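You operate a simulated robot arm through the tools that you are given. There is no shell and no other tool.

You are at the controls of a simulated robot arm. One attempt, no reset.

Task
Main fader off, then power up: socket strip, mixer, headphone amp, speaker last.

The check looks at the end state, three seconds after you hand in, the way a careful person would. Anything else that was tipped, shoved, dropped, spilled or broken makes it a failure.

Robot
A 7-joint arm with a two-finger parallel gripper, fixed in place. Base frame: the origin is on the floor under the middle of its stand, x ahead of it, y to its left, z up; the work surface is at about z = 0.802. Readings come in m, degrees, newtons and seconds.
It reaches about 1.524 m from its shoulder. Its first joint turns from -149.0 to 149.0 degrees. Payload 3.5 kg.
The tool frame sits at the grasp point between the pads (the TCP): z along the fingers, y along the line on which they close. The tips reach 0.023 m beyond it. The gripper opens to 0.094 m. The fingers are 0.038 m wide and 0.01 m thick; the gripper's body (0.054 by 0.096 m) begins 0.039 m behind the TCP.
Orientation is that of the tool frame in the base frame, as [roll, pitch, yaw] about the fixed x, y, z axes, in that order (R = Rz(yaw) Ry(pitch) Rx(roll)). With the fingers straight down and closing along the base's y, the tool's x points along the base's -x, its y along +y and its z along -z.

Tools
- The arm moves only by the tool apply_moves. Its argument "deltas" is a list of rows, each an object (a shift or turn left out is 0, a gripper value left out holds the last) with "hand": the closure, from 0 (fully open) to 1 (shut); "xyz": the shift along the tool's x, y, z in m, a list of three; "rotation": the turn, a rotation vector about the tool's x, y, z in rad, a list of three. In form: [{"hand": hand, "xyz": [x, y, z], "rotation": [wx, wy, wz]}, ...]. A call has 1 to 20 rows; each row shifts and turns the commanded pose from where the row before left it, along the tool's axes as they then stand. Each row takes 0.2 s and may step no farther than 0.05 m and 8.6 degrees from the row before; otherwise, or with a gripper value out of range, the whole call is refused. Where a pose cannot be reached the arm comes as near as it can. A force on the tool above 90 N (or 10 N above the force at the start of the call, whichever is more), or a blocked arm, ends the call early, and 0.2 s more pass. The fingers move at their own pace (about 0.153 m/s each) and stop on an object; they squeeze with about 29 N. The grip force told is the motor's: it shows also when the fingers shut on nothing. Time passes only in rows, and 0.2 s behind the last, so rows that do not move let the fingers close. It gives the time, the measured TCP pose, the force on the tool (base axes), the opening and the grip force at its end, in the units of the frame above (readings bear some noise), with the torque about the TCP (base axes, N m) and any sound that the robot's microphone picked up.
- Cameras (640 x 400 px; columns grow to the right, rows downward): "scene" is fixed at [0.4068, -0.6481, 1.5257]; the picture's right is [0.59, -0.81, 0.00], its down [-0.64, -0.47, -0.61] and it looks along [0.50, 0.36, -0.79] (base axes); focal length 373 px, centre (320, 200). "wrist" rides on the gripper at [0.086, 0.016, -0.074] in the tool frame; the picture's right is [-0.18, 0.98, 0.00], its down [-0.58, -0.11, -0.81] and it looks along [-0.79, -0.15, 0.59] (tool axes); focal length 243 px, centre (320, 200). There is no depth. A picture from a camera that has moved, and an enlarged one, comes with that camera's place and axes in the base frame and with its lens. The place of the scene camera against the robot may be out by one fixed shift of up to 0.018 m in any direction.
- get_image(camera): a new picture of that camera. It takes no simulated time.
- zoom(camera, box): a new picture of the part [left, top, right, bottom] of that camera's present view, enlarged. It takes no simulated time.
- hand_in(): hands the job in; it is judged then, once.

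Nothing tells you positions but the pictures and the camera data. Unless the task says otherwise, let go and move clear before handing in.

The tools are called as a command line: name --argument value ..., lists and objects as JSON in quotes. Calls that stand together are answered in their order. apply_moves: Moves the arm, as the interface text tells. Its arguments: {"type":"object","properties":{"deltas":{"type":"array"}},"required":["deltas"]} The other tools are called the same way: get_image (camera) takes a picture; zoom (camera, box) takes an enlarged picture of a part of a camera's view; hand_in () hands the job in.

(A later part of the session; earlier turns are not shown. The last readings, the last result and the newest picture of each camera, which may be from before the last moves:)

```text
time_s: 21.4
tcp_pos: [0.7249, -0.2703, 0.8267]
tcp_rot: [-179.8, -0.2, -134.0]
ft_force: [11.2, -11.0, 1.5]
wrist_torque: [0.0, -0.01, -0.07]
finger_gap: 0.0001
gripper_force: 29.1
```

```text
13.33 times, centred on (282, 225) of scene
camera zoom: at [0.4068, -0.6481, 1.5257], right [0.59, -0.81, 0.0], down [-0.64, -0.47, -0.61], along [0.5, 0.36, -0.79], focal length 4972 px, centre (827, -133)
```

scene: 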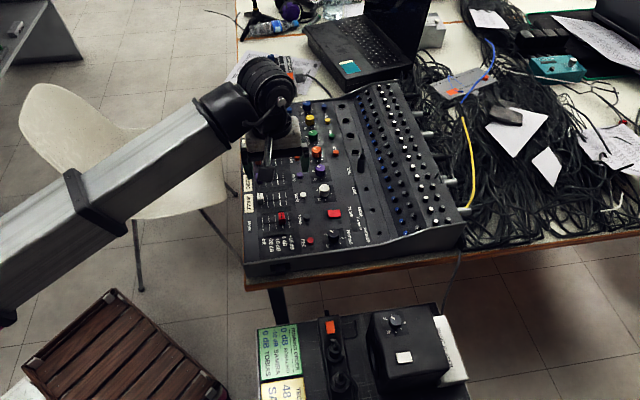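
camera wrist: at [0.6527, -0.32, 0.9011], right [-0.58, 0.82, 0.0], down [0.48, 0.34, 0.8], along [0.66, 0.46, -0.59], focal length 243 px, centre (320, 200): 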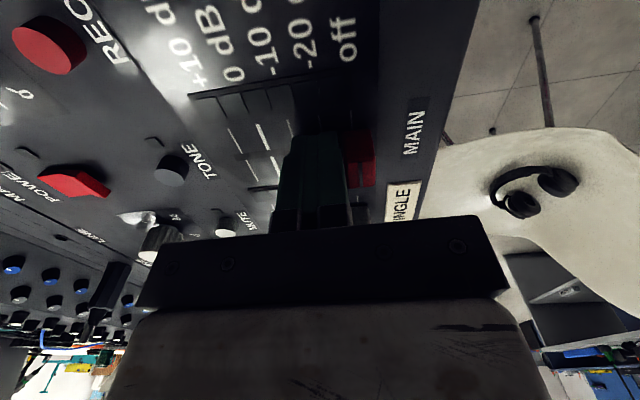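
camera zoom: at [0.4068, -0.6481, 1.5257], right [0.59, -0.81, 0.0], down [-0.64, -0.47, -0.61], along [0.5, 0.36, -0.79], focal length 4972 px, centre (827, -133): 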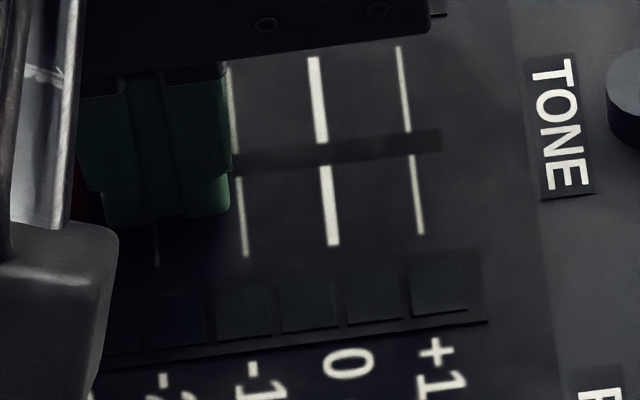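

Now it makes sense: the finger has a stepped profile, and its wider part is pressing the cap at the end stop. I'll ease the pressure off in half-millimetre steps so the cap doesn't rebound.

apply_moves --deltas '[{"xyz": [0, -0.0005, 0]}, {"xyz": [0, -0.0005, 0]}, {}]'

zoom --camera "wrist" --box '[325, 120, 389, 190]'

apply_moves --deltas '[{"xyz": [0, -0.0005, 0]}, {"xyz": [0, -0.0005, 0]}, {}]'

zoom --camera "wrist" --box '[325, 120, 389, 190]'

```text
time_s: 22.2
tcp_pos: [0.7267, -0.2706, 0.8261]
tcp_rot: [-180.0, -0.2, -134.1]
ft_force: [5.3, -10.1, -3.2]
wrist_torque: [-0.08, 0.01, 0.02]
finger_gap: 0.0001
gripper_force: 28.8
```

```text
5.71 times, centred on (357, 155) of wrist
camera zoom: at [0.6532, -0.3199, 0.9014], right [-0.58, 0.82, 0.0], down [0.48, 0.34, 0.8], along [0.66, 0.46, -0.59], focal length 1386 px, centre (109, 457)
```

zoom: 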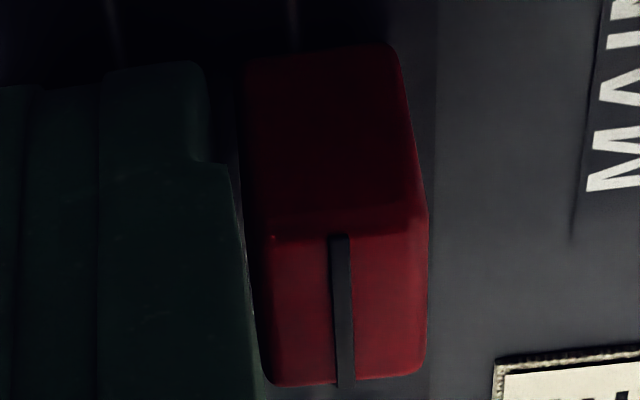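

```text
time_s: 23.0
tcp_pos: [0.7254, -0.2701, 0.8264]
tcp_rot: [-179.8, -0.3, -134.0]
ft_force: [3.6, -6.2, 0.7]
wrist_torque: [-0.03, 0.01, -0.03]
finger_gap: 0.0
gripper_force: 29.7
```

```text
5.71 times, centred on (357, 155) of wrist
camera zoom: at [0.654, -0.32, 0.9014], right [-0.58, 0.82, 0.0], down [0.48, 0.34, 0.8], along [0.66, 0.46, -0.59], focal length 1386 px, centre (109, 457)
```

zoom: 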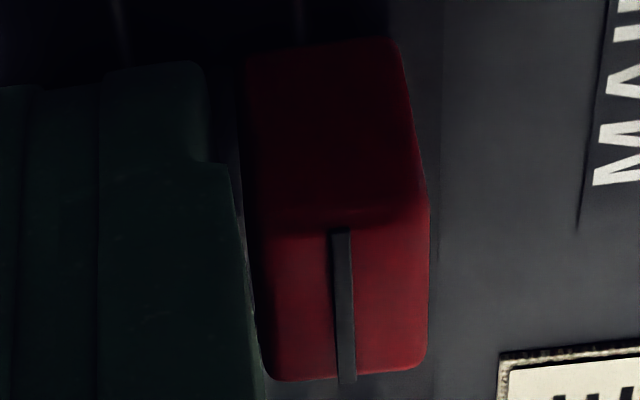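

The force falls gradually as I back off, so the stop is slightly springy. I'll continue easing off slowly.

apply_moves --deltas '[{"xyz": [0, -0.0005, 0]}, {}, {"xyz": [0, -0.0005, 0]}, {}]'

apply_moves --deltas '[{"xyz": [0, -0.0005, 0]}, {}, {"xyz": [0, -0.0005, 0]}, {}, {}]'

zoom --camera "wrist" --box '[325, 120, 389, 190]'

```text
time_s: 24.0
tcp_pos: [0.7258, -0.2713, 0.8267]
tcp_rot: [-179.9, -0.2, -134.1]
ft_force: [3.3, -1.7, 0.1]
wrist_torque: [-0.03, 0.02, -0.05]
finger_gap: 0.0002
gripper_force: 29.2
```

```text
time_s: 25.2
tcp_pos: [0.7264, -0.2728, 0.8272]
tcp_rot: [-179.8, -0.2, -134.0]
ft_force: [-0.3, 0.0, 0.3]
wrist_torque: [-0.01, -0.01, 0.0]
finger_gap: 0.0
gripper_force: 28.9
```

```text
5.71 times, centred on (357, 155) of wrist
camera zoom: at [0.6549, -0.323, 0.9017], right [-0.58, 0.82, 0.0], down [0.48, 0.34, 0.8], along [0.66, 0.46, -0.59], focal length 1386 px, centre (109, 457)
```

zoom: 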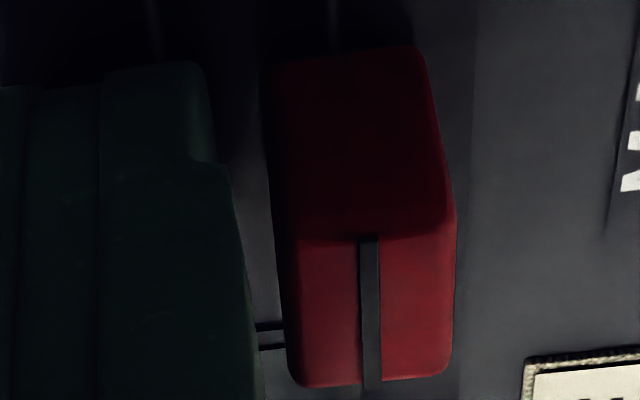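

Force is zero and the cap stayed put while the finger moved off. I'll retreat further and lift to verify.

apply_moves --deltas '[{"xyz": [0, -0.003, 0]}, {"xyz": [0, -0.004, 0]}, {"xyz": [0, -0.004, -0.01]}, {"xyz": [0, 0, -0.04]}, {"xyz": [0, 0, -0.045]}, {"xyz": [0, 0, -0.045]}, {}]'

zoom --camera "wrist" --box '[280, 0, 420, 90]'

zoom --camera "scene" --box '[240, 180, 320, 240]'

```text
time_s: 26.8
tcp_pos: [0.7347, -0.2819, 0.9663]
tcp_rot: [-179.9, -0.2, -134.1]
ft_force: [-0.7, 1.1, 0.0]
wrist_torque: [-0.01, 0.02, 0.0]
finger_gap: 0.0002
gripper_force: 28.5
```

```text
4.44 times, centred on (350, 45) of wrist
camera zoom: at [0.6618, -0.3319, 1.0399], right [-0.58, 0.82, 0.0], down [0.48, 0.34, 0.8], along [0.66, 0.46, -0.59], focal length 1078 px, centre (187, 889)
```

zoom: 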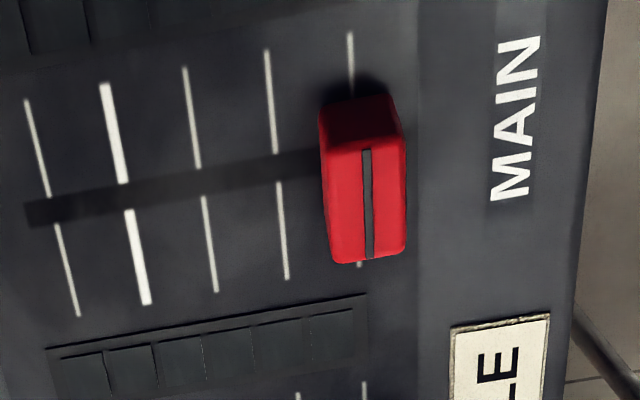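

```text
6.67 times, centred on (280, 210) of scene
camera zoom: at [0.4068, -0.6481, 1.5257], right [0.59, -0.81, 0.0], down [-0.64, -0.47, -0.61], along [0.5, 0.36, -0.79], focal length 2486 px, centre (587, 133)
```

zoom: 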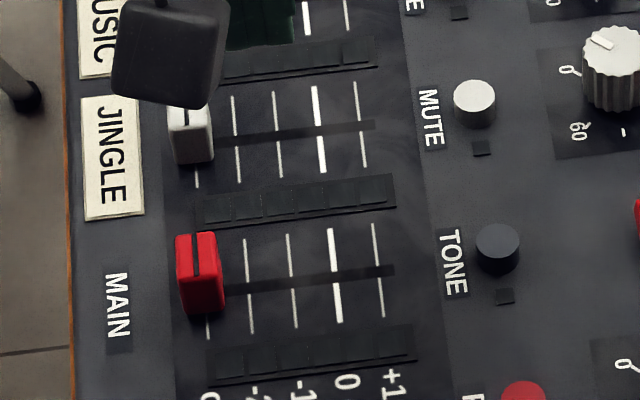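

The red cap now sits exactly on the "off" tick, in line with the JINGLE fader. Next is the socket strip. I'll move over the cart and lean the hand about 15° away from the desk, pausing at a safe height.

apply_moves --deltas '[{"hand": 1, "xyz": [0, 0, -0.034]}, {"xyz": [0.0375, -0.0155, 0]}, {"xyz": [0.0375, -0.0155, 0]}, {"xyz": [0.0375, -0.0155, 0]}, {"xyz": [0.0375, -0.0155, 0]}, {"xyz": [0.0375, -0.0155, 0]}, {"xyz": [0.0375, -0.0155, 0]}, {"rotation": [0, -0.131, 0]}, {"rotation": [0, -0.131, 0]}, {}]'

get_image --camera "wrist"

get_image --camera "scene"

```text
time_s: 29.0
tcp_pos: [0.6441, -0.5064, 1.0004]
tcp_rot: [-179.9, 14.9, -134.2]
ft_force: [-0.1, -0.2, 0.3]
wrist_torque: [0.02, 0.01, -0.03]
finger_gap: 0.0003
gripper_force: 29.1
```

```text
taken
camera wrist: at [0.5614, -0.5676, 1.0504], right [-0.58, 0.81, 0.05], down [0.32, 0.18, 0.93], along [0.75, 0.56, -0.37], focal length 243 px, centre (320, 200)
```

wrist: 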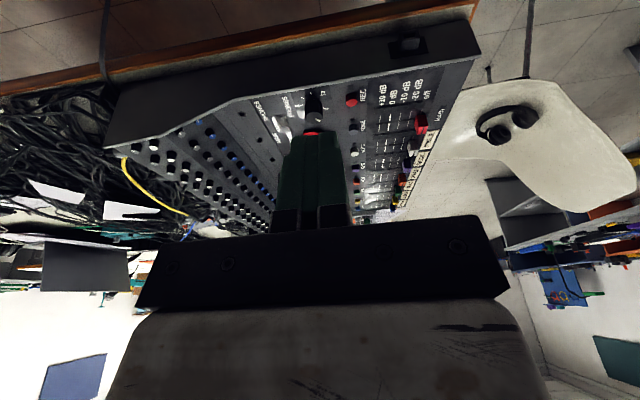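

```text
taken
```

scene: 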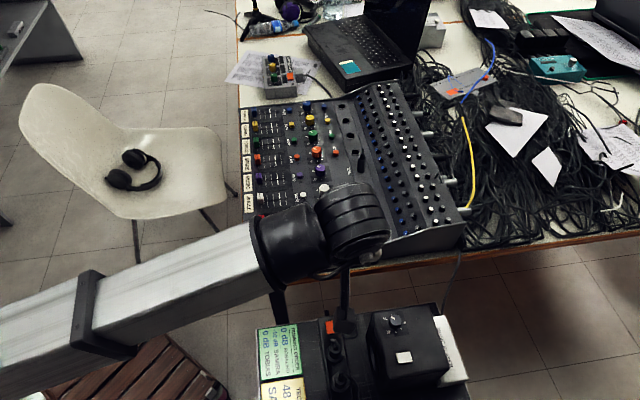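

The lean is reachable. I'll descend vertically to about z=0.84 over the pre-approach point and check again.

apply_moves --deltas '[{"xyz": [0.0102, 0, 0.0379]}, {"xyz": [0.0102, 0, 0.0379]}, {"xyz": [0.0102, 0, 0.0379]}, {"xyz": [0.0102, 0, 0.0379]}, {}]'

get_image --camera "wrist"

get_image --camera "scene"

```text
time_s: 30.2
tcp_pos: [0.6481, -0.5081, 0.8441]
tcp_rot: [-179.9, 14.8, -134.1]
ft_force: [-0.5, -0.5, -0.1]
wrist_torque: [-0.01, 0.01, -0.01]
finger_gap: 0.0
gripper_force: 29.2
```

```text
taken
camera wrist: at [0.5647, -0.5703, 0.8939], right [-0.58, 0.81, 0.05], down [0.32, 0.18, 0.93], along [0.75, 0.55, -0.37], focal length 243 px, centre (320, 200)
```

wrist: 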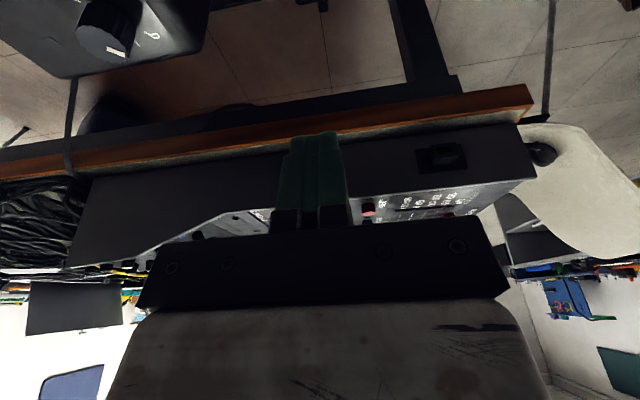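

```text
taken
```

scene: 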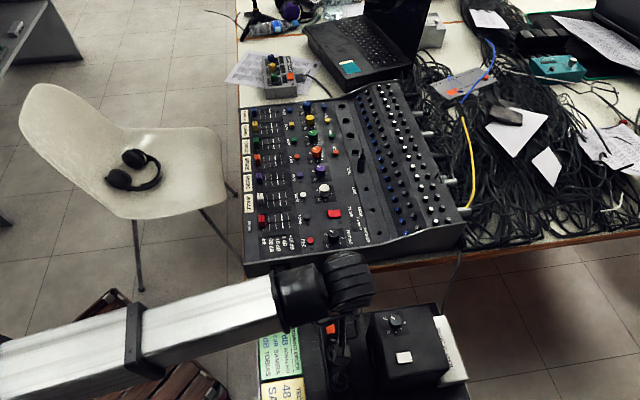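

The path looks clear: the desk edge is ahead and the strip is below. I'll advance along the leaning tool axis, stopping about 3.5 cm short of the rocker.

apply_moves --deltas '[{"xyz": [0.0005, 0.0005, 0.035]}, {"xyz": [0.0005, 0.0005, 0.035]}, {"xyz": [0.0005, 0.0005, 0.035]}, {"xyz": [0.0005, 0.0005, 0.035]}, {"xyz": [0.0004, 0.0004, 0.025]}, {}]'

get_image --camera "wrist"

get_image --camera "scene"

zoom --camera "scene" --box '[290, 290, 390, 370]'

```text
time_s: 31.6
tcp_pos: [0.6709, -0.4751, 0.6819]
tcp_rot: [-179.9, 14.8, -134.1]
ft_force: [-0.7, 0.4, 0.1]
wrist_torque: [-0.03, 0.0, -0.03]
finger_gap: 0.0
gripper_force: 29.2
```

```text
taken
camera wrist: at [0.5875, -0.5374, 0.7325], right [-0.58, 0.81, 0.05], down [0.32, 0.18, 0.93], along [0.75, 0.55, -0.37], focal length 243 px, centre (320, 200)
```

wrist: 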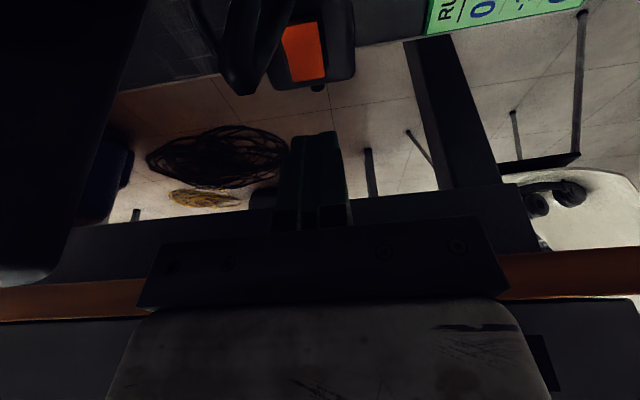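

```text
taken
```

scene: 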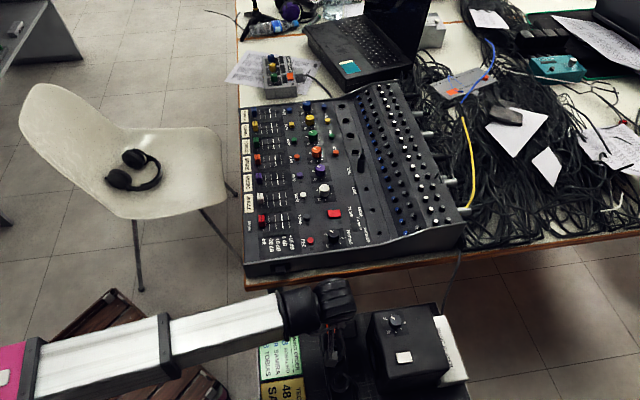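

```text
5.00 times, centred on (340, 330) of scene
camera zoom: at [0.4068, -0.6481, 1.5257], right [0.59, -0.81, 0.0], down [-0.64, -0.47, -0.61], along [0.5, 0.36, -0.79], focal length 1864 px, centre (220, -450)
```

zoom: 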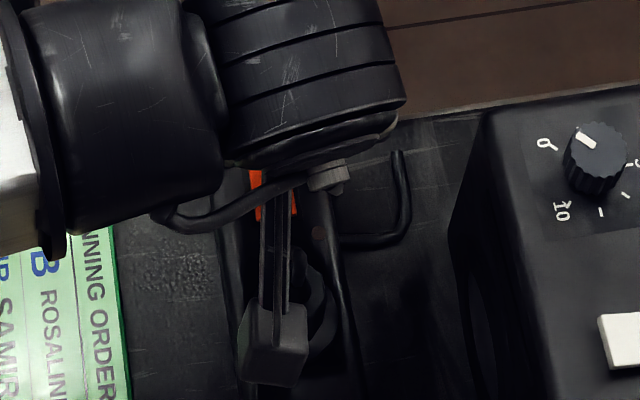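

The hand is a few centimetres from the rocker, and the camera body is near the plug leads. Before descending I'll yaw the hand 20° so the camera swings away from them, and I'll zoom on the rocker to refine its position.

zoom --camera "wrist" --box '[190, 0, 360, 110]'

apply_moves --deltas '[{"rotation": [0.0301, 0, 0.1124]}, {"rotation": [0.0301, 0, 0.1124]}, {"rotation": [0.0301, 0, 0.1124]}, {}]'

zoom --camera "wrist" --box '[180, 0, 380, 140]'

zoom --camera "scene" --box '[290, 290, 390, 370]'

```text
3.64 times, centred on (275, 55) of wrist
camera zoom: at [0.5875, -0.5374, 0.7325], right [-0.58, 0.81, 0.05], down [0.32, 0.18, 0.93], along [0.75, 0.55, -0.37], focal length 882 px, centre (484, 727)
```

zoom: 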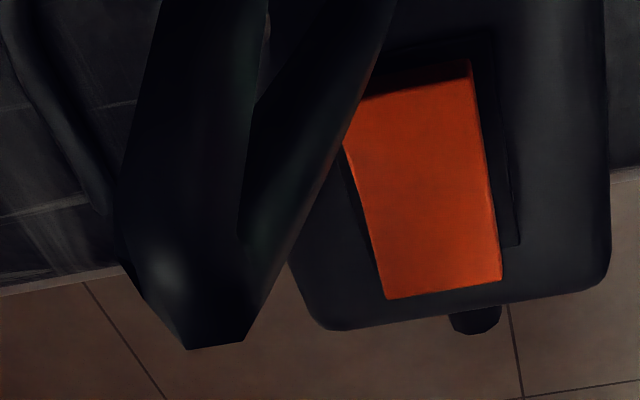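

```text
time_s: 32.6
tcp_pos: [0.6712, -0.4756, 0.6839]
tcp_rot: [-179.9, 14.8, -154.3]
ft_force: [0.6, 0.4, -0.4]
wrist_torque: [-0.01, 0.01, -0.02]
finger_gap: 0.0
gripper_force: 28.9
```

```text
2.86 times, centred on (280, 70) of wrist
camera zoom: at [0.5714, -0.5049, 0.7333], right [-0.27, 0.96, 0.04], down [0.37, 0.06, 0.93], along [0.89, 0.26, -0.37], focal length 693 px, centre (434, 571)
```

zoom: 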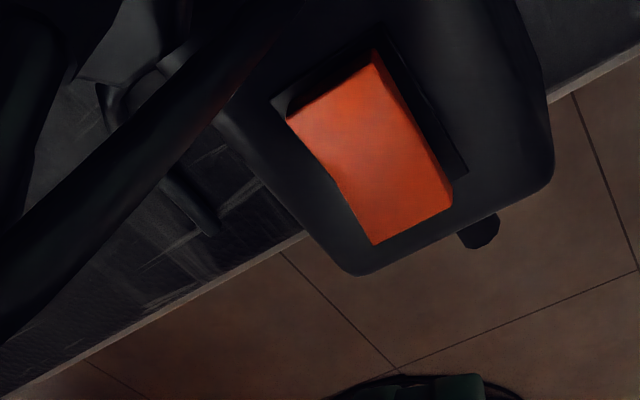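

```text
5.00 times, centred on (340, 330) of scene
camera zoom: at [0.4068, -0.6481, 1.5257], right [0.59, -0.81, 0.0], down [-0.64, -0.47, -0.61], along [0.5, 0.36, -0.79], focal length 1864 px, centre (220, -450)
```

zoom: 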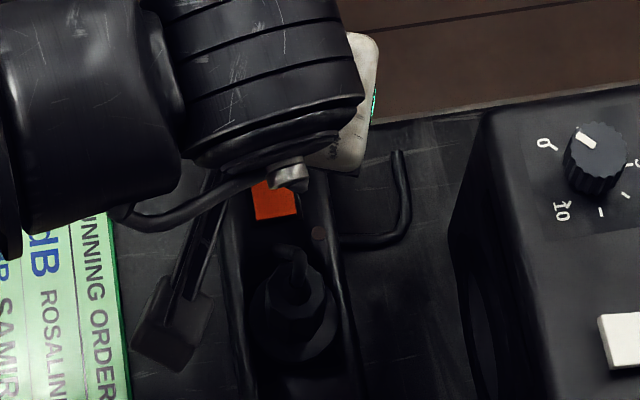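

The camera is clear of the leads and I can see the rocker well: its raised end is at about (0.670, -0.480, 0.616). I'll go down along the tool axis in two stages.

apply_moves --deltas '[{"xyz": [0.0003, -0.001, 0.01]}, {"xyz": [0.0003, -0.001, 0.01]}, {"xyz": [0.0003, -0.001, 0.01]}, {}]'

get_image --camera "wrist"

zoom --camera "wrist" --box '[220, 40, 400, 170]'

```text
time_s: 33.6
tcp_pos: [0.6784, -0.4763, 0.6553]
tcp_rot: [-179.9, 15.0, -154.1]
ft_force: [-0.8, 0.7, 0.2]
wrist_torque: [0.02, 0.02, -0.04]
finger_gap: 0.0003
gripper_force: 29.2
```

```text
taken
camera wrist: at [0.5783, -0.5051, 0.7048], right [-0.27, 0.96, 0.04], down [0.37, 0.06, 0.93], along [0.89, 0.27, -0.37], focal length 243 px, centre (320, 200)
```

wrist: 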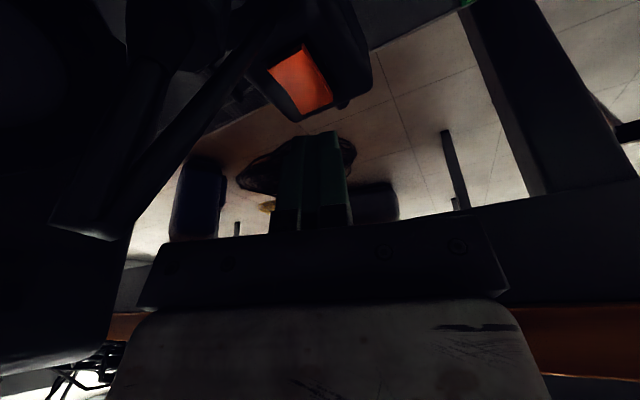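

```text
3.08 times, centred on (310, 105) of wrist
camera zoom: at [0.5783, -0.5051, 0.7048], right [-0.27, 0.96, 0.04], down [0.37, 0.06, 0.93], along [0.89, 0.27, -0.37], focal length 746 px, centre (351, 492)
```

zoom: 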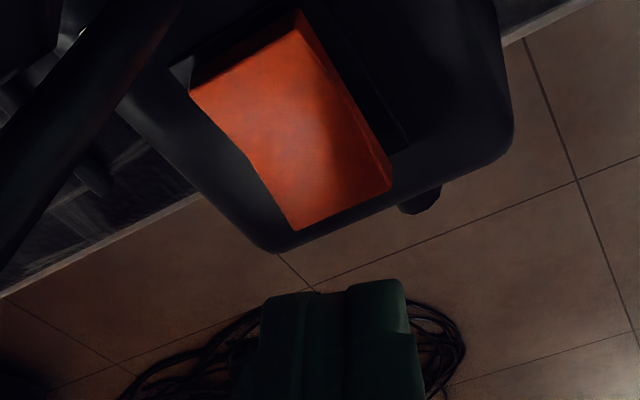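

Seen up close, the fingertips are rounded, so the contact point would land slightly beyond the rocker's end. I'll shift 12 mm toward the plug side before pressing and check again.

apply_moves --deltas '[{"xyz": [0.006, 0, -0.001]}, {"xyz": [0.006, 0, 0]}, {"xyz": [0, 0, 0.003]}, {}]'

zoom --camera "wrist" --box '[220, 40, 400, 170]'

```text
time_s: 34.6
tcp_pos: [0.6688, -0.4822, 0.651]
tcp_rot: [-180.0, 14.9, -154.1]
ft_force: [0.3, 0.6, 0.1]
wrist_torque: [0.02, 0.02, 0.02]
finger_gap: 0.0002
gripper_force: 29.5
```

```text
3.08 times, centred on (310, 105) of wrist
camera zoom: at [0.5686, -0.5109, 0.7001], right [-0.27, 0.96, 0.04], down [0.37, 0.06, 0.93], along [0.89, 0.27, -0.37], focal length 746 px, centre (351, 492)
```

zoom: 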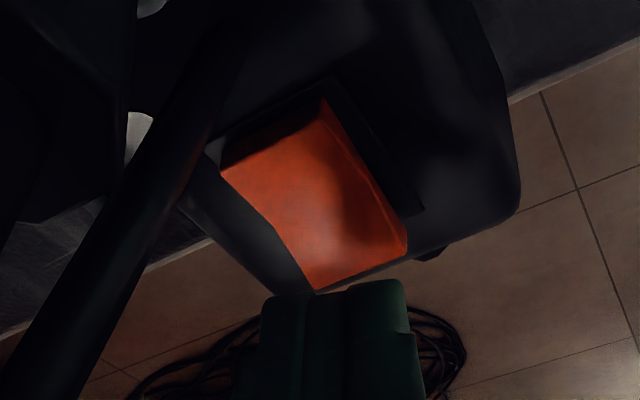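

The contact point now lines up just inside the rocker's raised end. I'll press along the tool axis in small steps.

apply_moves --deltas '[{"xyz": [0.0005, 0, 0.003]}, {"xyz": [0.0005, 0, 0.003]}, {"xyz": [0, 0, 0.003]}, {"xyz": [0, 0, 0.002]}, {}]'

zoom --camera "wrist" --box '[220, 40, 400, 170]'

```text
time_s: 35.8
tcp_pos: [0.6713, -0.4804, 0.6395]
tcp_rot: [-179.9, 14.9, -154.1]
ft_force: [0.4, 0.0, -1.1]
wrist_torque: [0.0, 0.01, 0.03]
finger_gap: 0.0001
gripper_force: 28.7
```

```text
3.08 times, centred on (310, 105) of wrist
camera zoom: at [0.5714, -0.51, 0.6888], right [-0.27, 0.96, 0.04], down [0.37, 0.06, 0.93], along [0.89, 0.27, -0.37], focal length 746 px, centre (351, 492)
```

zoom: 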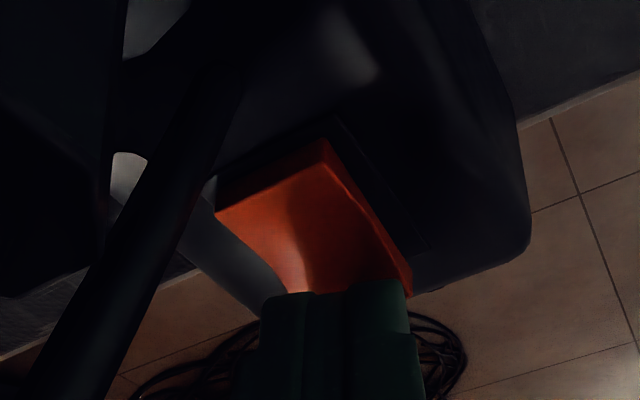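

The tip is just about on the rocker. I'll continue pressing in 2–3 mm steps and watch the force and sound.

apply_moves --deltas '[{"xyz": [0, 0, 0.002]}, {"xyz": [0, 0, 0.002]}, {}]'

apply_moves --deltas '[{"xyz": [0, 0, 0.002]}, {"xyz": [0, 0, 0.002]}, {}]'

zoom --camera "wrist" --box '[220, 40, 400, 170]'

```text
time_s: 36.6
tcp_pos: [0.6718, -0.4814, 0.6366]
tcp_rot: [-179.9, 14.9, -154.1]
ft_force: [0.9, -0.2, -0.2]
wrist_torque: [0.02, 0.01, 0.02]
finger_gap: 0.0004
gripper_force: 29.2
```

```text
time_s: 37.6
tcp_pos: [0.6705, -0.4808, 0.6359]
tcp_rot: [-179.5, 15.0, -154.1]
ft_force: [-7.7, -3.2, 25.1]
wrist_torque: [-0.15, 0.47, 0.02]
finger_gap: 0.0001
gripper_force: 29.1
stopped in row 3: the force on the tool passed its limit at 92 N (the readings are from after the stop); the commanded pose is now the measured one
```

```text
3.08 times, centred on (310, 105) of wrist
camera zoom: at [0.5711, -0.5096, 0.6851], right [-0.27, 0.96, 0.04], down [0.36, 0.06, 0.93], along [0.89, 0.26, -0.36], focal length 746 px, centre (351, 492)
```

zoom: 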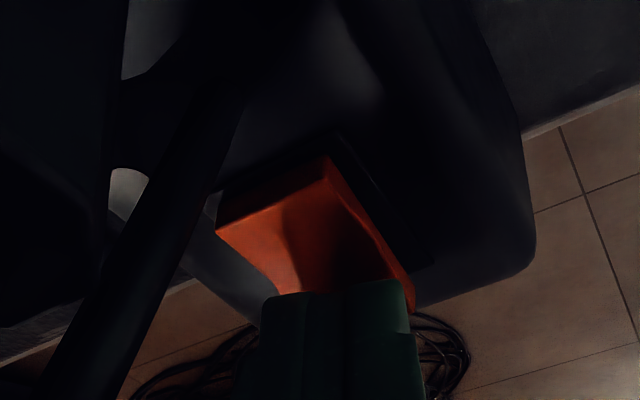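

Contact force spiked with no click. The torque puts the contact at the rocker's pivot (tool x≈+0.017), so the finger's real edge is farther out than its rounded look suggests. I'll back off, shift 11 mm toward the desk-side end and press again.

apply_moves --deltas '[{"xyz": [0, 0, -0.004]}, {"xyz": [0, 0, -0.004]}, {"xyz": [-0.0055, 0, 0]}, {"xyz": [-0.0055, 0, 0]}, {}]'

apply_moves --deltas '[{"xyz": [0, 0, 0.002]}, {"xyz": [0, 0, 0.002]}, {}]'

```text
time_s: 38.8
tcp_pos: [0.6806, -0.4784, 0.6446]
tcp_rot: [-179.5, 15.0, -154.1]
ft_force: [0.1, 0.9, 0.6]
wrist_torque: [-0.02, 0.01, -0.01]
finger_gap: 0.0
gripper_force: 28.9
```

```text
time_s: 39.6
tcp_pos: [0.6823, -0.476, 0.6404]
tcp_rot: [-179.5, 15.1, -154.1]
ft_force: [-0.5, -0.1, -0.9]
wrist_torque: [-0.01, 0.0, -0.01]
finger_gap: 0.0
gripper_force: 29.1
```

No contact yet, with the edge about 1 cm outboard of the pivot. I'll continue in 1.5 mm steps.

apply_moves --deltas '[{"xyz": [0, 0, 0.0015]}, {"xyz": [0, 0, 0.0015]}, {}]'

apply_moves --deltas '[{"xyz": [0, 0, 0.0015]}, {"xyz": [0, 0, 0.0015]}, {}]'

zoom --camera "wrist" --box '[220, 40, 400, 170]'

```text
time_s: 40.4
tcp_pos: [0.6825, -0.4759, 0.6392]
tcp_rot: [-179.5, 14.9, -154.1]
ft_force: [0.2, -0.3, 0.6]
wrist_torque: [0.0, -0.03, -0.01]
finger_gap: 0.0004
gripper_force: 28.8
```

```text
time_s: 41.2
tcp_pos: [0.6825, -0.4763, 0.6349]
tcp_rot: [-179.5, 15.1, -154.2]
ft_force: [2.3, 2.9, 13.2]
wrist_torque: [0.0, 0.13, 0.05]
finger_gap: 0.0001
gripper_force: 28.7
```

```text
3.08 times, centred on (310, 105) of wrist
camera zoom: at [0.582, -0.5053, 0.6851], right [-0.27, 0.96, 0.04], down [0.36, 0.06, 0.93], along [0.89, 0.26, -0.36], focal length 746 px, centre (351, 492)
```

zoom: 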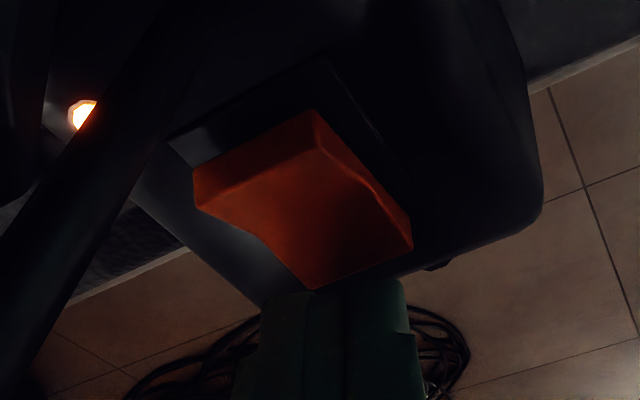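

The strip's neon lamp is lit and the rocker has tipped, so the socket strip is on. I'll withdraw along the tool axis the way I came.

apply_moves --deltas '[{"xyz": [0, 0, -0.005]}, {"xyz": [0, 0, -0.02]}, {"xyz": [0, 0, -0.035]}, {"xyz": [0, 0, -0.035]}, {"xyz": [0, 0, -0.035]}, {"xyz": [0, 0, -0.035]}, {"xyz": [0, 0, -0.035]}, {"xyz": [-0.0102, 0, -0.0379]}, {"xyz": [-0.0102, 0, -0.0379]}, {"xyz": [-0.0102, 0, -0.0379]}, {"xyz": [-0.0102, 0, -0.0379]}, {}]'

get_image --camera "scene"

zoom --camera "scene" --box '[300, 300, 420, 380]'

```text
time_s: 43.8
tcp_pos: [0.6349, -0.4962, 0.9856]
tcp_rot: [-179.7, 14.9, -154.1]
ft_force: [0.8, -1.4, 0.0]
wrist_torque: [-0.02, 0.0, 0.03]
finger_gap: 0.0
gripper_force: 28.9
```

```text
taken
```

scene: 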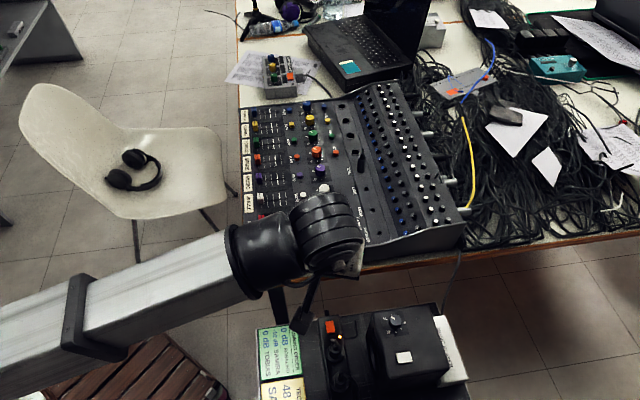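

```text
5.00 times, centred on (360, 340) of scene
camera zoom: at [0.4068, -0.6481, 1.5257], right [0.59, -0.81, 0.0], down [-0.64, -0.47, -0.61], along [0.5, 0.36, -0.79], focal length 1864 px, centre (120, -500)
```

zoom: 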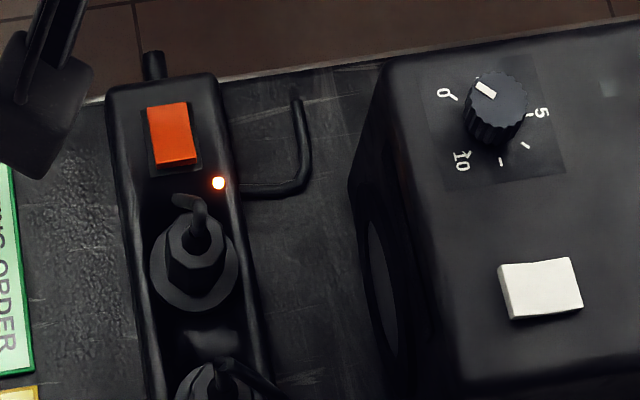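

The strip lamp glows, with the rest of the cart undisturbed. Now the mixer power rocker: I'll straighten the hand, restore the yaw and hover above it at about (0.82, -0.366).

apply_moves --deltas '[{"rotation": [0, 0.13, 0]}, {"rotation": [0, 0.13, 0]}, {"rotation": [0, 0, -0.1163]}, {"rotation": [0, 0, -0.1163]}, {"rotation": [0, 0, -0.1163]}, {"xyz": [-0.037, -0.007, 0]}, {"xyz": [-0.037, -0.007, 0]}, {"xyz": [-0.037, -0.007, 0]}, {"xyz": [-0.037, -0.007, 0]}, {"xyz": [-0.037, -0.007, 0]}, {"xyz": [-0.037, -0.007, 0]}, {}]'

get_image --camera "wrist"

zoom --camera "wrist" --box '[250, 0, 390, 90]'

```text
time_s: 46.4
tcp_pos: [0.8214, -0.3649, 0.9832]
tcp_rot: [-179.4, 0.1, -134.2]
ft_force: [-0.5, 0.3, -0.3]
wrist_torque: [-0.01, 0.02, -0.01]
finger_gap: 0.0
gripper_force: 29.0
```

```text
taken
camera wrist: at [0.7487, -0.4143, 1.0562], right [-0.58, 0.82, -0.01], down [0.48, 0.35, 0.81], along [0.66, 0.46, -0.59], focal length 243 px, centre (320, 200)
```

wrist: 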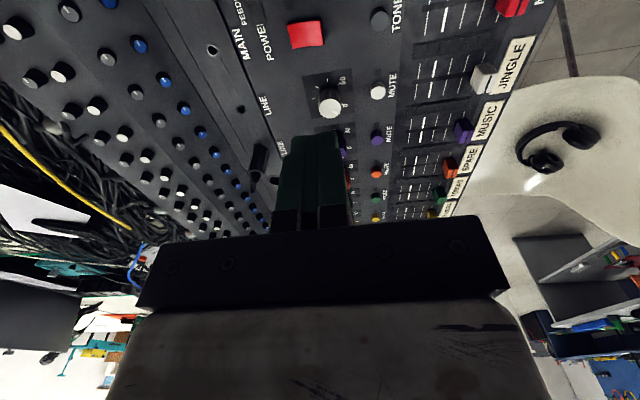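

```text
4.44 times, centred on (320, 45) of wrist
camera zoom: at [0.7487, -0.4143, 1.0562], right [-0.58, 0.82, -0.01], down [0.48, 0.35, 0.81], along [0.66, 0.46, -0.59], focal length 1078 px, centre (320, 889)
```

zoom: 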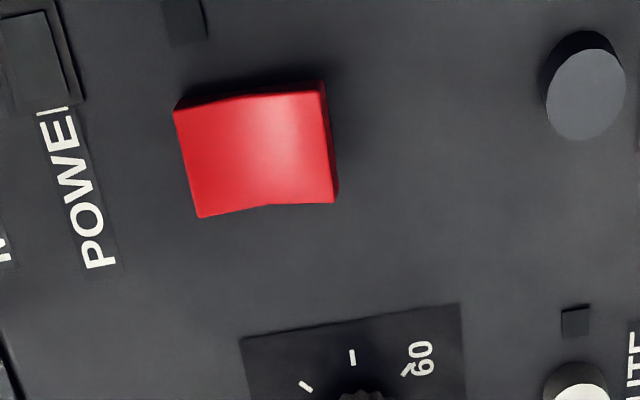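

The mixer rocker's centre is at about (0.8305, -0.375, 0.808) with its operator-side end raised, and the hand is right above that end. I'll descend to just above it.

apply_moves --deltas '[{"xyz": [0, -0.001, 0.045]}, {"xyz": [0, 0, 0.045]}, {"xyz": [0, 0, 0.035]}, {"xyz": [0, 0, 0.01]}, {}]'

get_image --camera "wrist"

zoom --camera "scene" --box '[294, 182, 374, 242]'

```text
time_s: 47.6
tcp_pos: [0.8203, -0.3667, 0.8497]
tcp_rot: [-179.4, -0.1, -134.2]
ft_force: [-0.5, 0.5, -1.0]
wrist_torque: [0.02, 0.01, 0.01]
finger_gap: 0.0001
gripper_force: 29.2
```

```text
taken
camera wrist: at [0.7472, -0.4169, 0.924], right [-0.58, 0.82, -0.01], down [0.48, 0.35, 0.81], along [0.66, 0.46, -0.59], focal length 243 px, centre (320, 200)
```

wrist: 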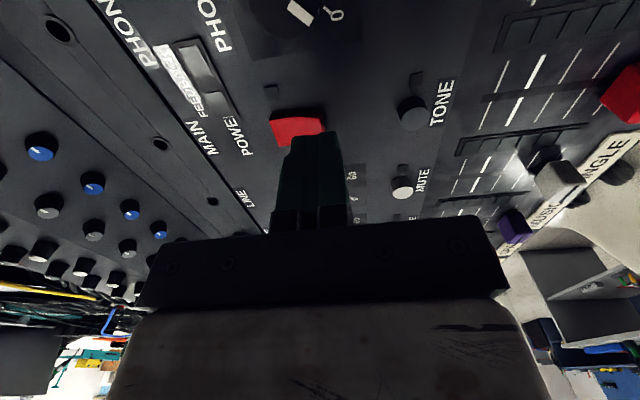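

```text
6.67 times, centred on (334, 212) of scene
camera zoom: at [0.4068, -0.6481, 1.5257], right [0.59, -0.81, 0.0], down [-0.64, -0.47, -0.61], along [0.5, 0.36, -0.79], focal length 2486 px, centre (227, 120)
```

zoom: 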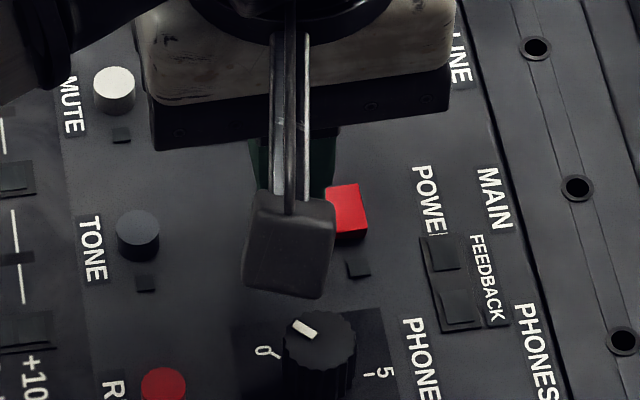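

The fingertips are about 1.4 cm above the raised end, aligned. I'll go down 10 mm, then press in small steps.

apply_moves --deltas '[{"xyz": [0, 0, 0.005]}, {"xyz": [0, 0, 0.004]}, {}]'

apply_moves --deltas '[{"xyz": [0, 0, 0.002]}, {"xyz": [0, 0, 0.002]}, {}]'

apply_moves --deltas '[{"xyz": [0, 0, 0.0015]}, {"xyz": [0, 0, 0.0015]}, {}]'

zoom --camera "wrist" --box '[230, 60, 390, 180]'

```text
time_s: 48.4
tcp_pos: [0.8201, -0.3671, 0.8415]
tcp_rot: [-179.6, 0.0, -134.2]
ft_force: [1.2, -0.4, 0.5]
wrist_torque: [0.01, -0.01, 0.0]
finger_gap: 0.0
gripper_force: 29.0
```

```text
time_s: 49.2
tcp_pos: [0.8204, -0.3679, 0.8367]
tcp_rot: [-179.5, -0.1, -134.2]
ft_force: [0.2, -0.5, -0.6]
wrist_torque: [0.04, -0.01, 0.01]
finger_gap: 0.0001
gripper_force: 29.7
```

```text
time_s: 50.0
tcp_pos: [0.8205, -0.3677, 0.8335]
tcp_rot: [-179.5, 0.0, -134.3]
ft_force: [0.0, 0.1, 0.1]
wrist_torque: [0.01, -0.01, -0.03]
finger_gap: 0.0001
gripper_force: 28.8
```

```text
3.33 times, centred on (310, 120) of wrist
camera zoom: at [0.7479, -0.4171, 0.9084], right [-0.58, 0.82, -0.01], down [0.48, 0.35, 0.81], along [0.66, 0.46, -0.59], focal length 809 px, centre (353, 467)
```

zoom: 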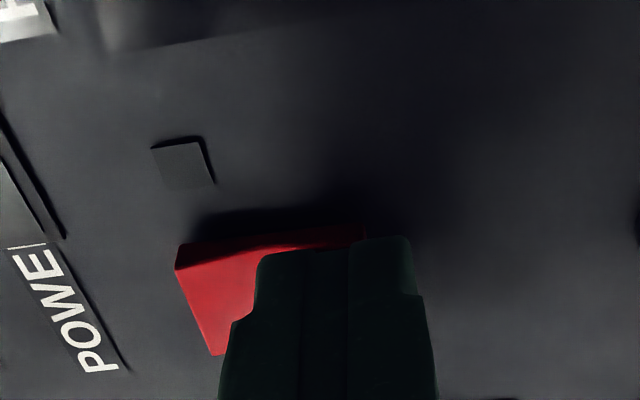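

No contact yet. I'll continue pressing in small steps, checking after each pair.

apply_moves --deltas '[{"xyz": [0, 0, 0.0015]}, {"xyz": [0, 0, 0.0015]}, {}]'

zoom --camera "wrist" --box '[230, 60, 390, 180]'

apply_moves --deltas '[{"xyz": [0, 0, 0.0015]}, {}]'

zoom --camera "wrist" --box '[230, 60, 390, 180]'

```text
time_s: 50.8
tcp_pos: [0.8203, -0.3674, 0.8339]
tcp_rot: [-179.5, 0.0, -134.2]
ft_force: [-9.1, 4.8, 32.4]
wrist_torque: [-0.13, 0.01, -0.06]
finger_gap: 0.0001
gripper_force: 29.0
```

```text
3.33 times, centred on (310, 120) of wrist
camera zoom: at [0.7475, -0.4166, 0.9073], right [-0.58, 0.82, -0.01], down [0.48, 0.35, 0.81], along [0.66, 0.46, -0.59], focal length 809 px, centre (353, 467)
```

zoom: 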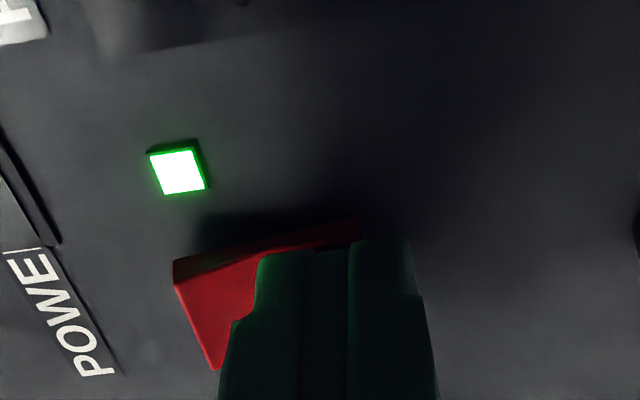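

```text
time_s: 51.4
tcp_pos: [0.8209, -0.3674, 0.8326]
tcp_rot: [-179.5, 0.0, -134.3]
ft_force: [-9.5, 5.7, 66.2]
wrist_torque: [-0.39, -0.22, -0.02]
finger_gap: 0.0004
gripper_force: 28.8
```

```text
3.33 times, centred on (310, 120) of wrist
camera zoom: at [0.7473, -0.4165, 0.9071], right [-0.58, 0.82, -0.01], down [0.48, 0.35, 0.81], along [0.66, 0.46, -0.59], focal length 809 px, centre (353, 467)
```

zoom: 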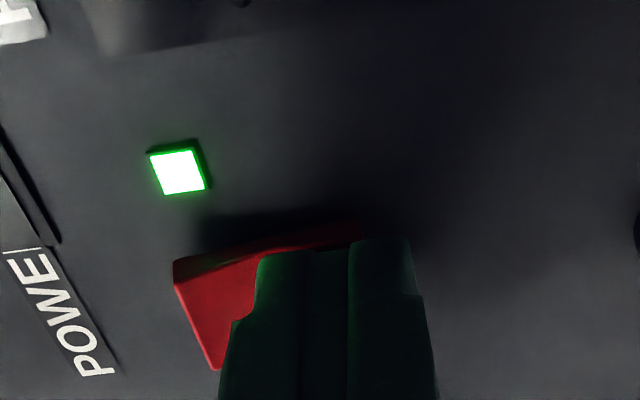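

The green power lamp on the mixer is lit, so the mixer is on. I'll lift clear and travel high along the mixer toward the headphone amp, which I estimate near (1.2, 0.05).

apply_moves --deltas '[{"xyz": [0, 0, -0.005]}, {"xyz": [0, 0, -0.035]}, {"xyz": [0, 0, -0.045]}, {"xyz": [0, 0, -0.045]}, {"xyz": [0, 0, -0.045]}, {"xyz": [-0.0463, 0.0022, 0]}, {"xyz": [-0.0463, 0.0022, 0]}, {"xyz": [-0.0463, 0.0022, 0]}, {"xyz": [-0.0463, 0.0022, 0]}, {"xyz": [-0.0463, 0.0022, 0]}, {}]'

get_image --camera "wrist"

get_image --camera "scene"

```text
time_s: 53.8
tcp_pos: [0.9753, -0.1928, 1.0024]
tcp_rot: [-179.6, -0.1, -134.2]
ft_force: [0.2, -1.2, 0.6]
wrist_torque: [-0.01, -0.01, -0.01]
finger_gap: 0.0001
gripper_force: 29.1
```

```text
taken
camera wrist: at [0.9026, -0.242, 1.0769], right [-0.58, 0.82, -0.01], down [0.48, 0.35, 0.81], along [0.66, 0.46, -0.59], focal length 243 px, centre (320, 200)
```

wrist: 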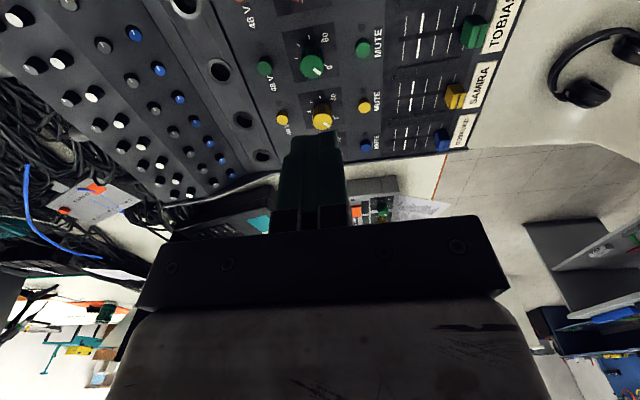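

```text
taken
```

scene: 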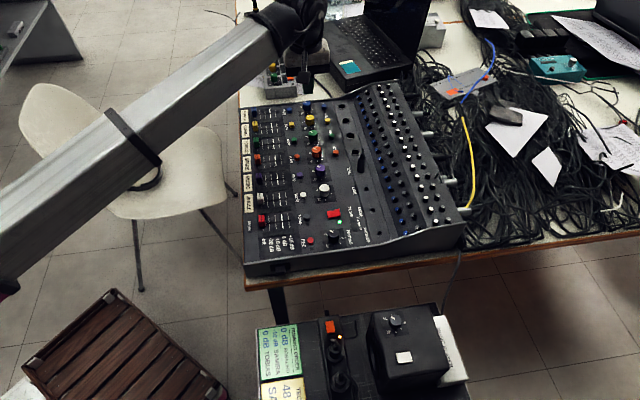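

The amp is ahead, just past the mixer's far end. I'll advance further and look again.

apply_moves --deltas '[{"xyz": [-0.0463, 0.0022, 0]}, {"xyz": [-0.0463, 0.0022, 0]}, {"xyz": [-0.0463, 0.0022, 0]}, {"xyz": [-0.0463, 0.0022, 0]}, {}]'

get_image --camera "wrist"

zoom --camera "wrist" --box '[300, 50, 480, 180]'

```text
time_s: 55.0
tcp_pos: [1.097, -0.0523, 1.0023]
tcp_rot: [-179.4, 0.0, -134.2]
ft_force: [0.4, 0.3, 0.8]
wrist_torque: [0.0, -0.01, -0.02]
finger_gap: 0.0001
gripper_force: 29.8
```

```text
taken
camera wrist: at [1.0249, -0.1019, 1.0763], right [-0.58, 0.82, -0.01], down [0.48, 0.35, 0.81], along [0.66, 0.46, -0.59], focal length 243 px, centre (320, 200)
```

wrist: 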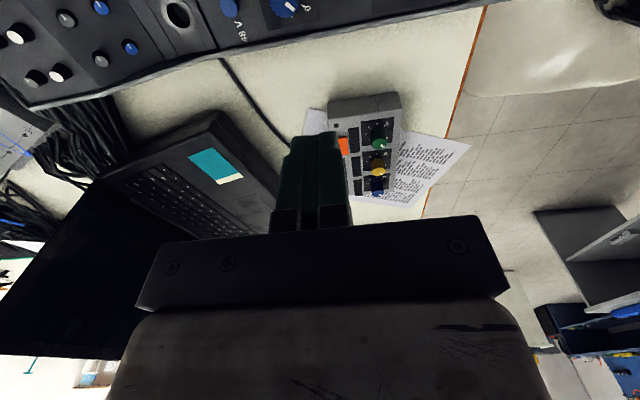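

```text
3.08 times, centred on (390, 115) of wrist
camera zoom: at [1.0249, -0.1019, 1.0763], right [-0.58, 0.82, -0.01], down [0.48, 0.35, 0.81], along [0.66, 0.46, -0.59], focal length 746 px, centre (105, 462)
```

zoom: 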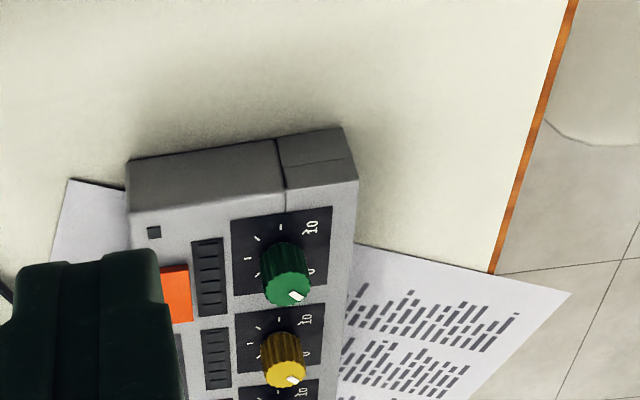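

The headphone amp's orange rocker is at about (1.205, 0.06, 0.795). I'll hover directly over it for a close look.

apply_moves --deltas '[{"xyz": [-0.043, 0, 0]}, {"xyz": [-0.043, 0, 0]}, {"xyz": [-0.043, 0, 0]}, {}]'

get_image --camera "wrist"

zoom --camera "wrist" --box '[280, 0, 420, 90]'

get_image --camera "scene"

```text
time_s: 56.0
tcp_pos: [1.1863, 0.0412, 1.0006]
tcp_rot: [-179.7, -0.1, -134.3]
ft_force: [0.0, 0.0, 0.0]
wrist_torque: [0.0, 0.01, -0.06]
finger_gap: 0.0
gripper_force: 29.3
```

```text
taken
camera wrist: at [1.1136, -0.008, 1.0755], right [-0.58, 0.82, -0.01], down [0.48, 0.35, 0.81], along [0.66, 0.46, -0.59], focal length 243 px, centre (320, 200)
```

wrist: 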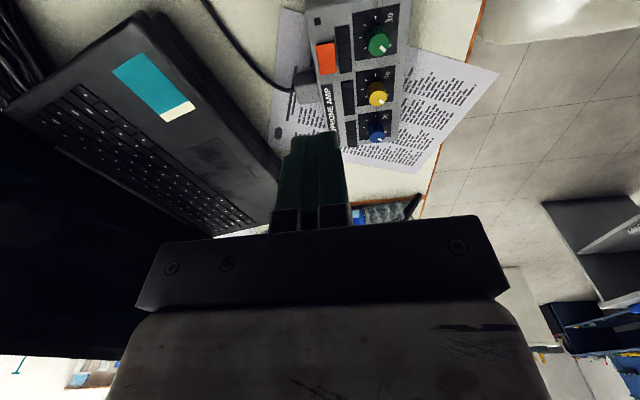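

```text
4.44 times, centred on (350, 45) of wrist
camera zoom: at [1.1136, -0.008, 1.0755], right [-0.58, 0.82, -0.01], down [0.48, 0.35, 0.81], along [0.66, 0.46, -0.59], focal length 1078 px, centre (187, 889)
```

zoom: 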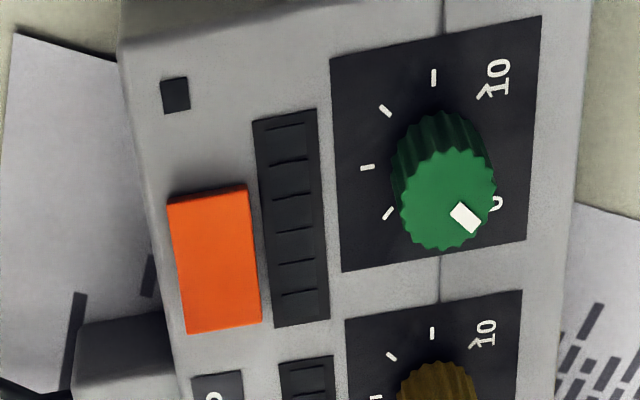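

```text
taken
```

scene: 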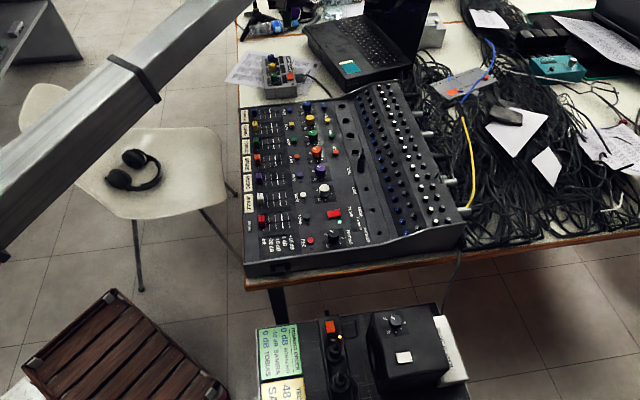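

The amp rocker's centre is at about (1.2145, 0.070, 0.787), with its long axis pointing away from the mixer. I'll zoom from both cameras to see which end is raised.

zoom --camera "wrist" --box '[308, 34, 346, 82]'

zoom --camera "scene" --box '[278, 62, 308, 92]'

zoom --camera "scene" --box '[225, 0, 365, 105]'

```text
8.33 times, centred on (327, 58) of wrist
camera zoom: at [1.1136, -0.008, 1.0755], right [-0.58, 0.82, -0.01], down [0.48, 0.35, 0.81], along [0.66, 0.46, -0.59], focal length 2022 px, centre (262, 1383)
```

zoom: 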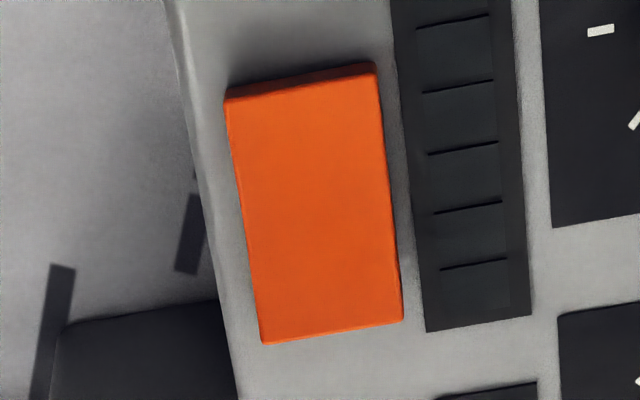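

```text
13.33 times, centred on (293, 77) of scene
camera zoom: at [0.4068, -0.6481, 1.5257], right [0.59, -0.81, 0.0], down [-0.64, -0.47, -0.61], along [0.5, 0.36, -0.79], focal length 4972 px, centre (680, 1840)
```

zoom: 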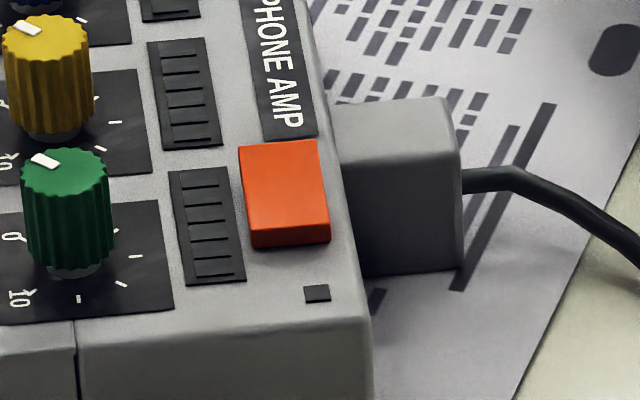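

```text
3.81 times, centred on (295, 52) of scene
camera zoom: at [0.4068, -0.6481, 1.5257], right [0.59, -0.81, 0.0], down [-0.64, -0.47, -0.61], along [0.5, 0.36, -0.79], focal length 1420 px, centre (415, 762)
```

zoom: 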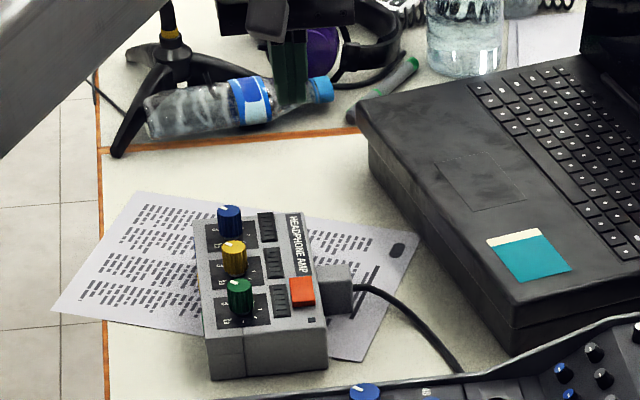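

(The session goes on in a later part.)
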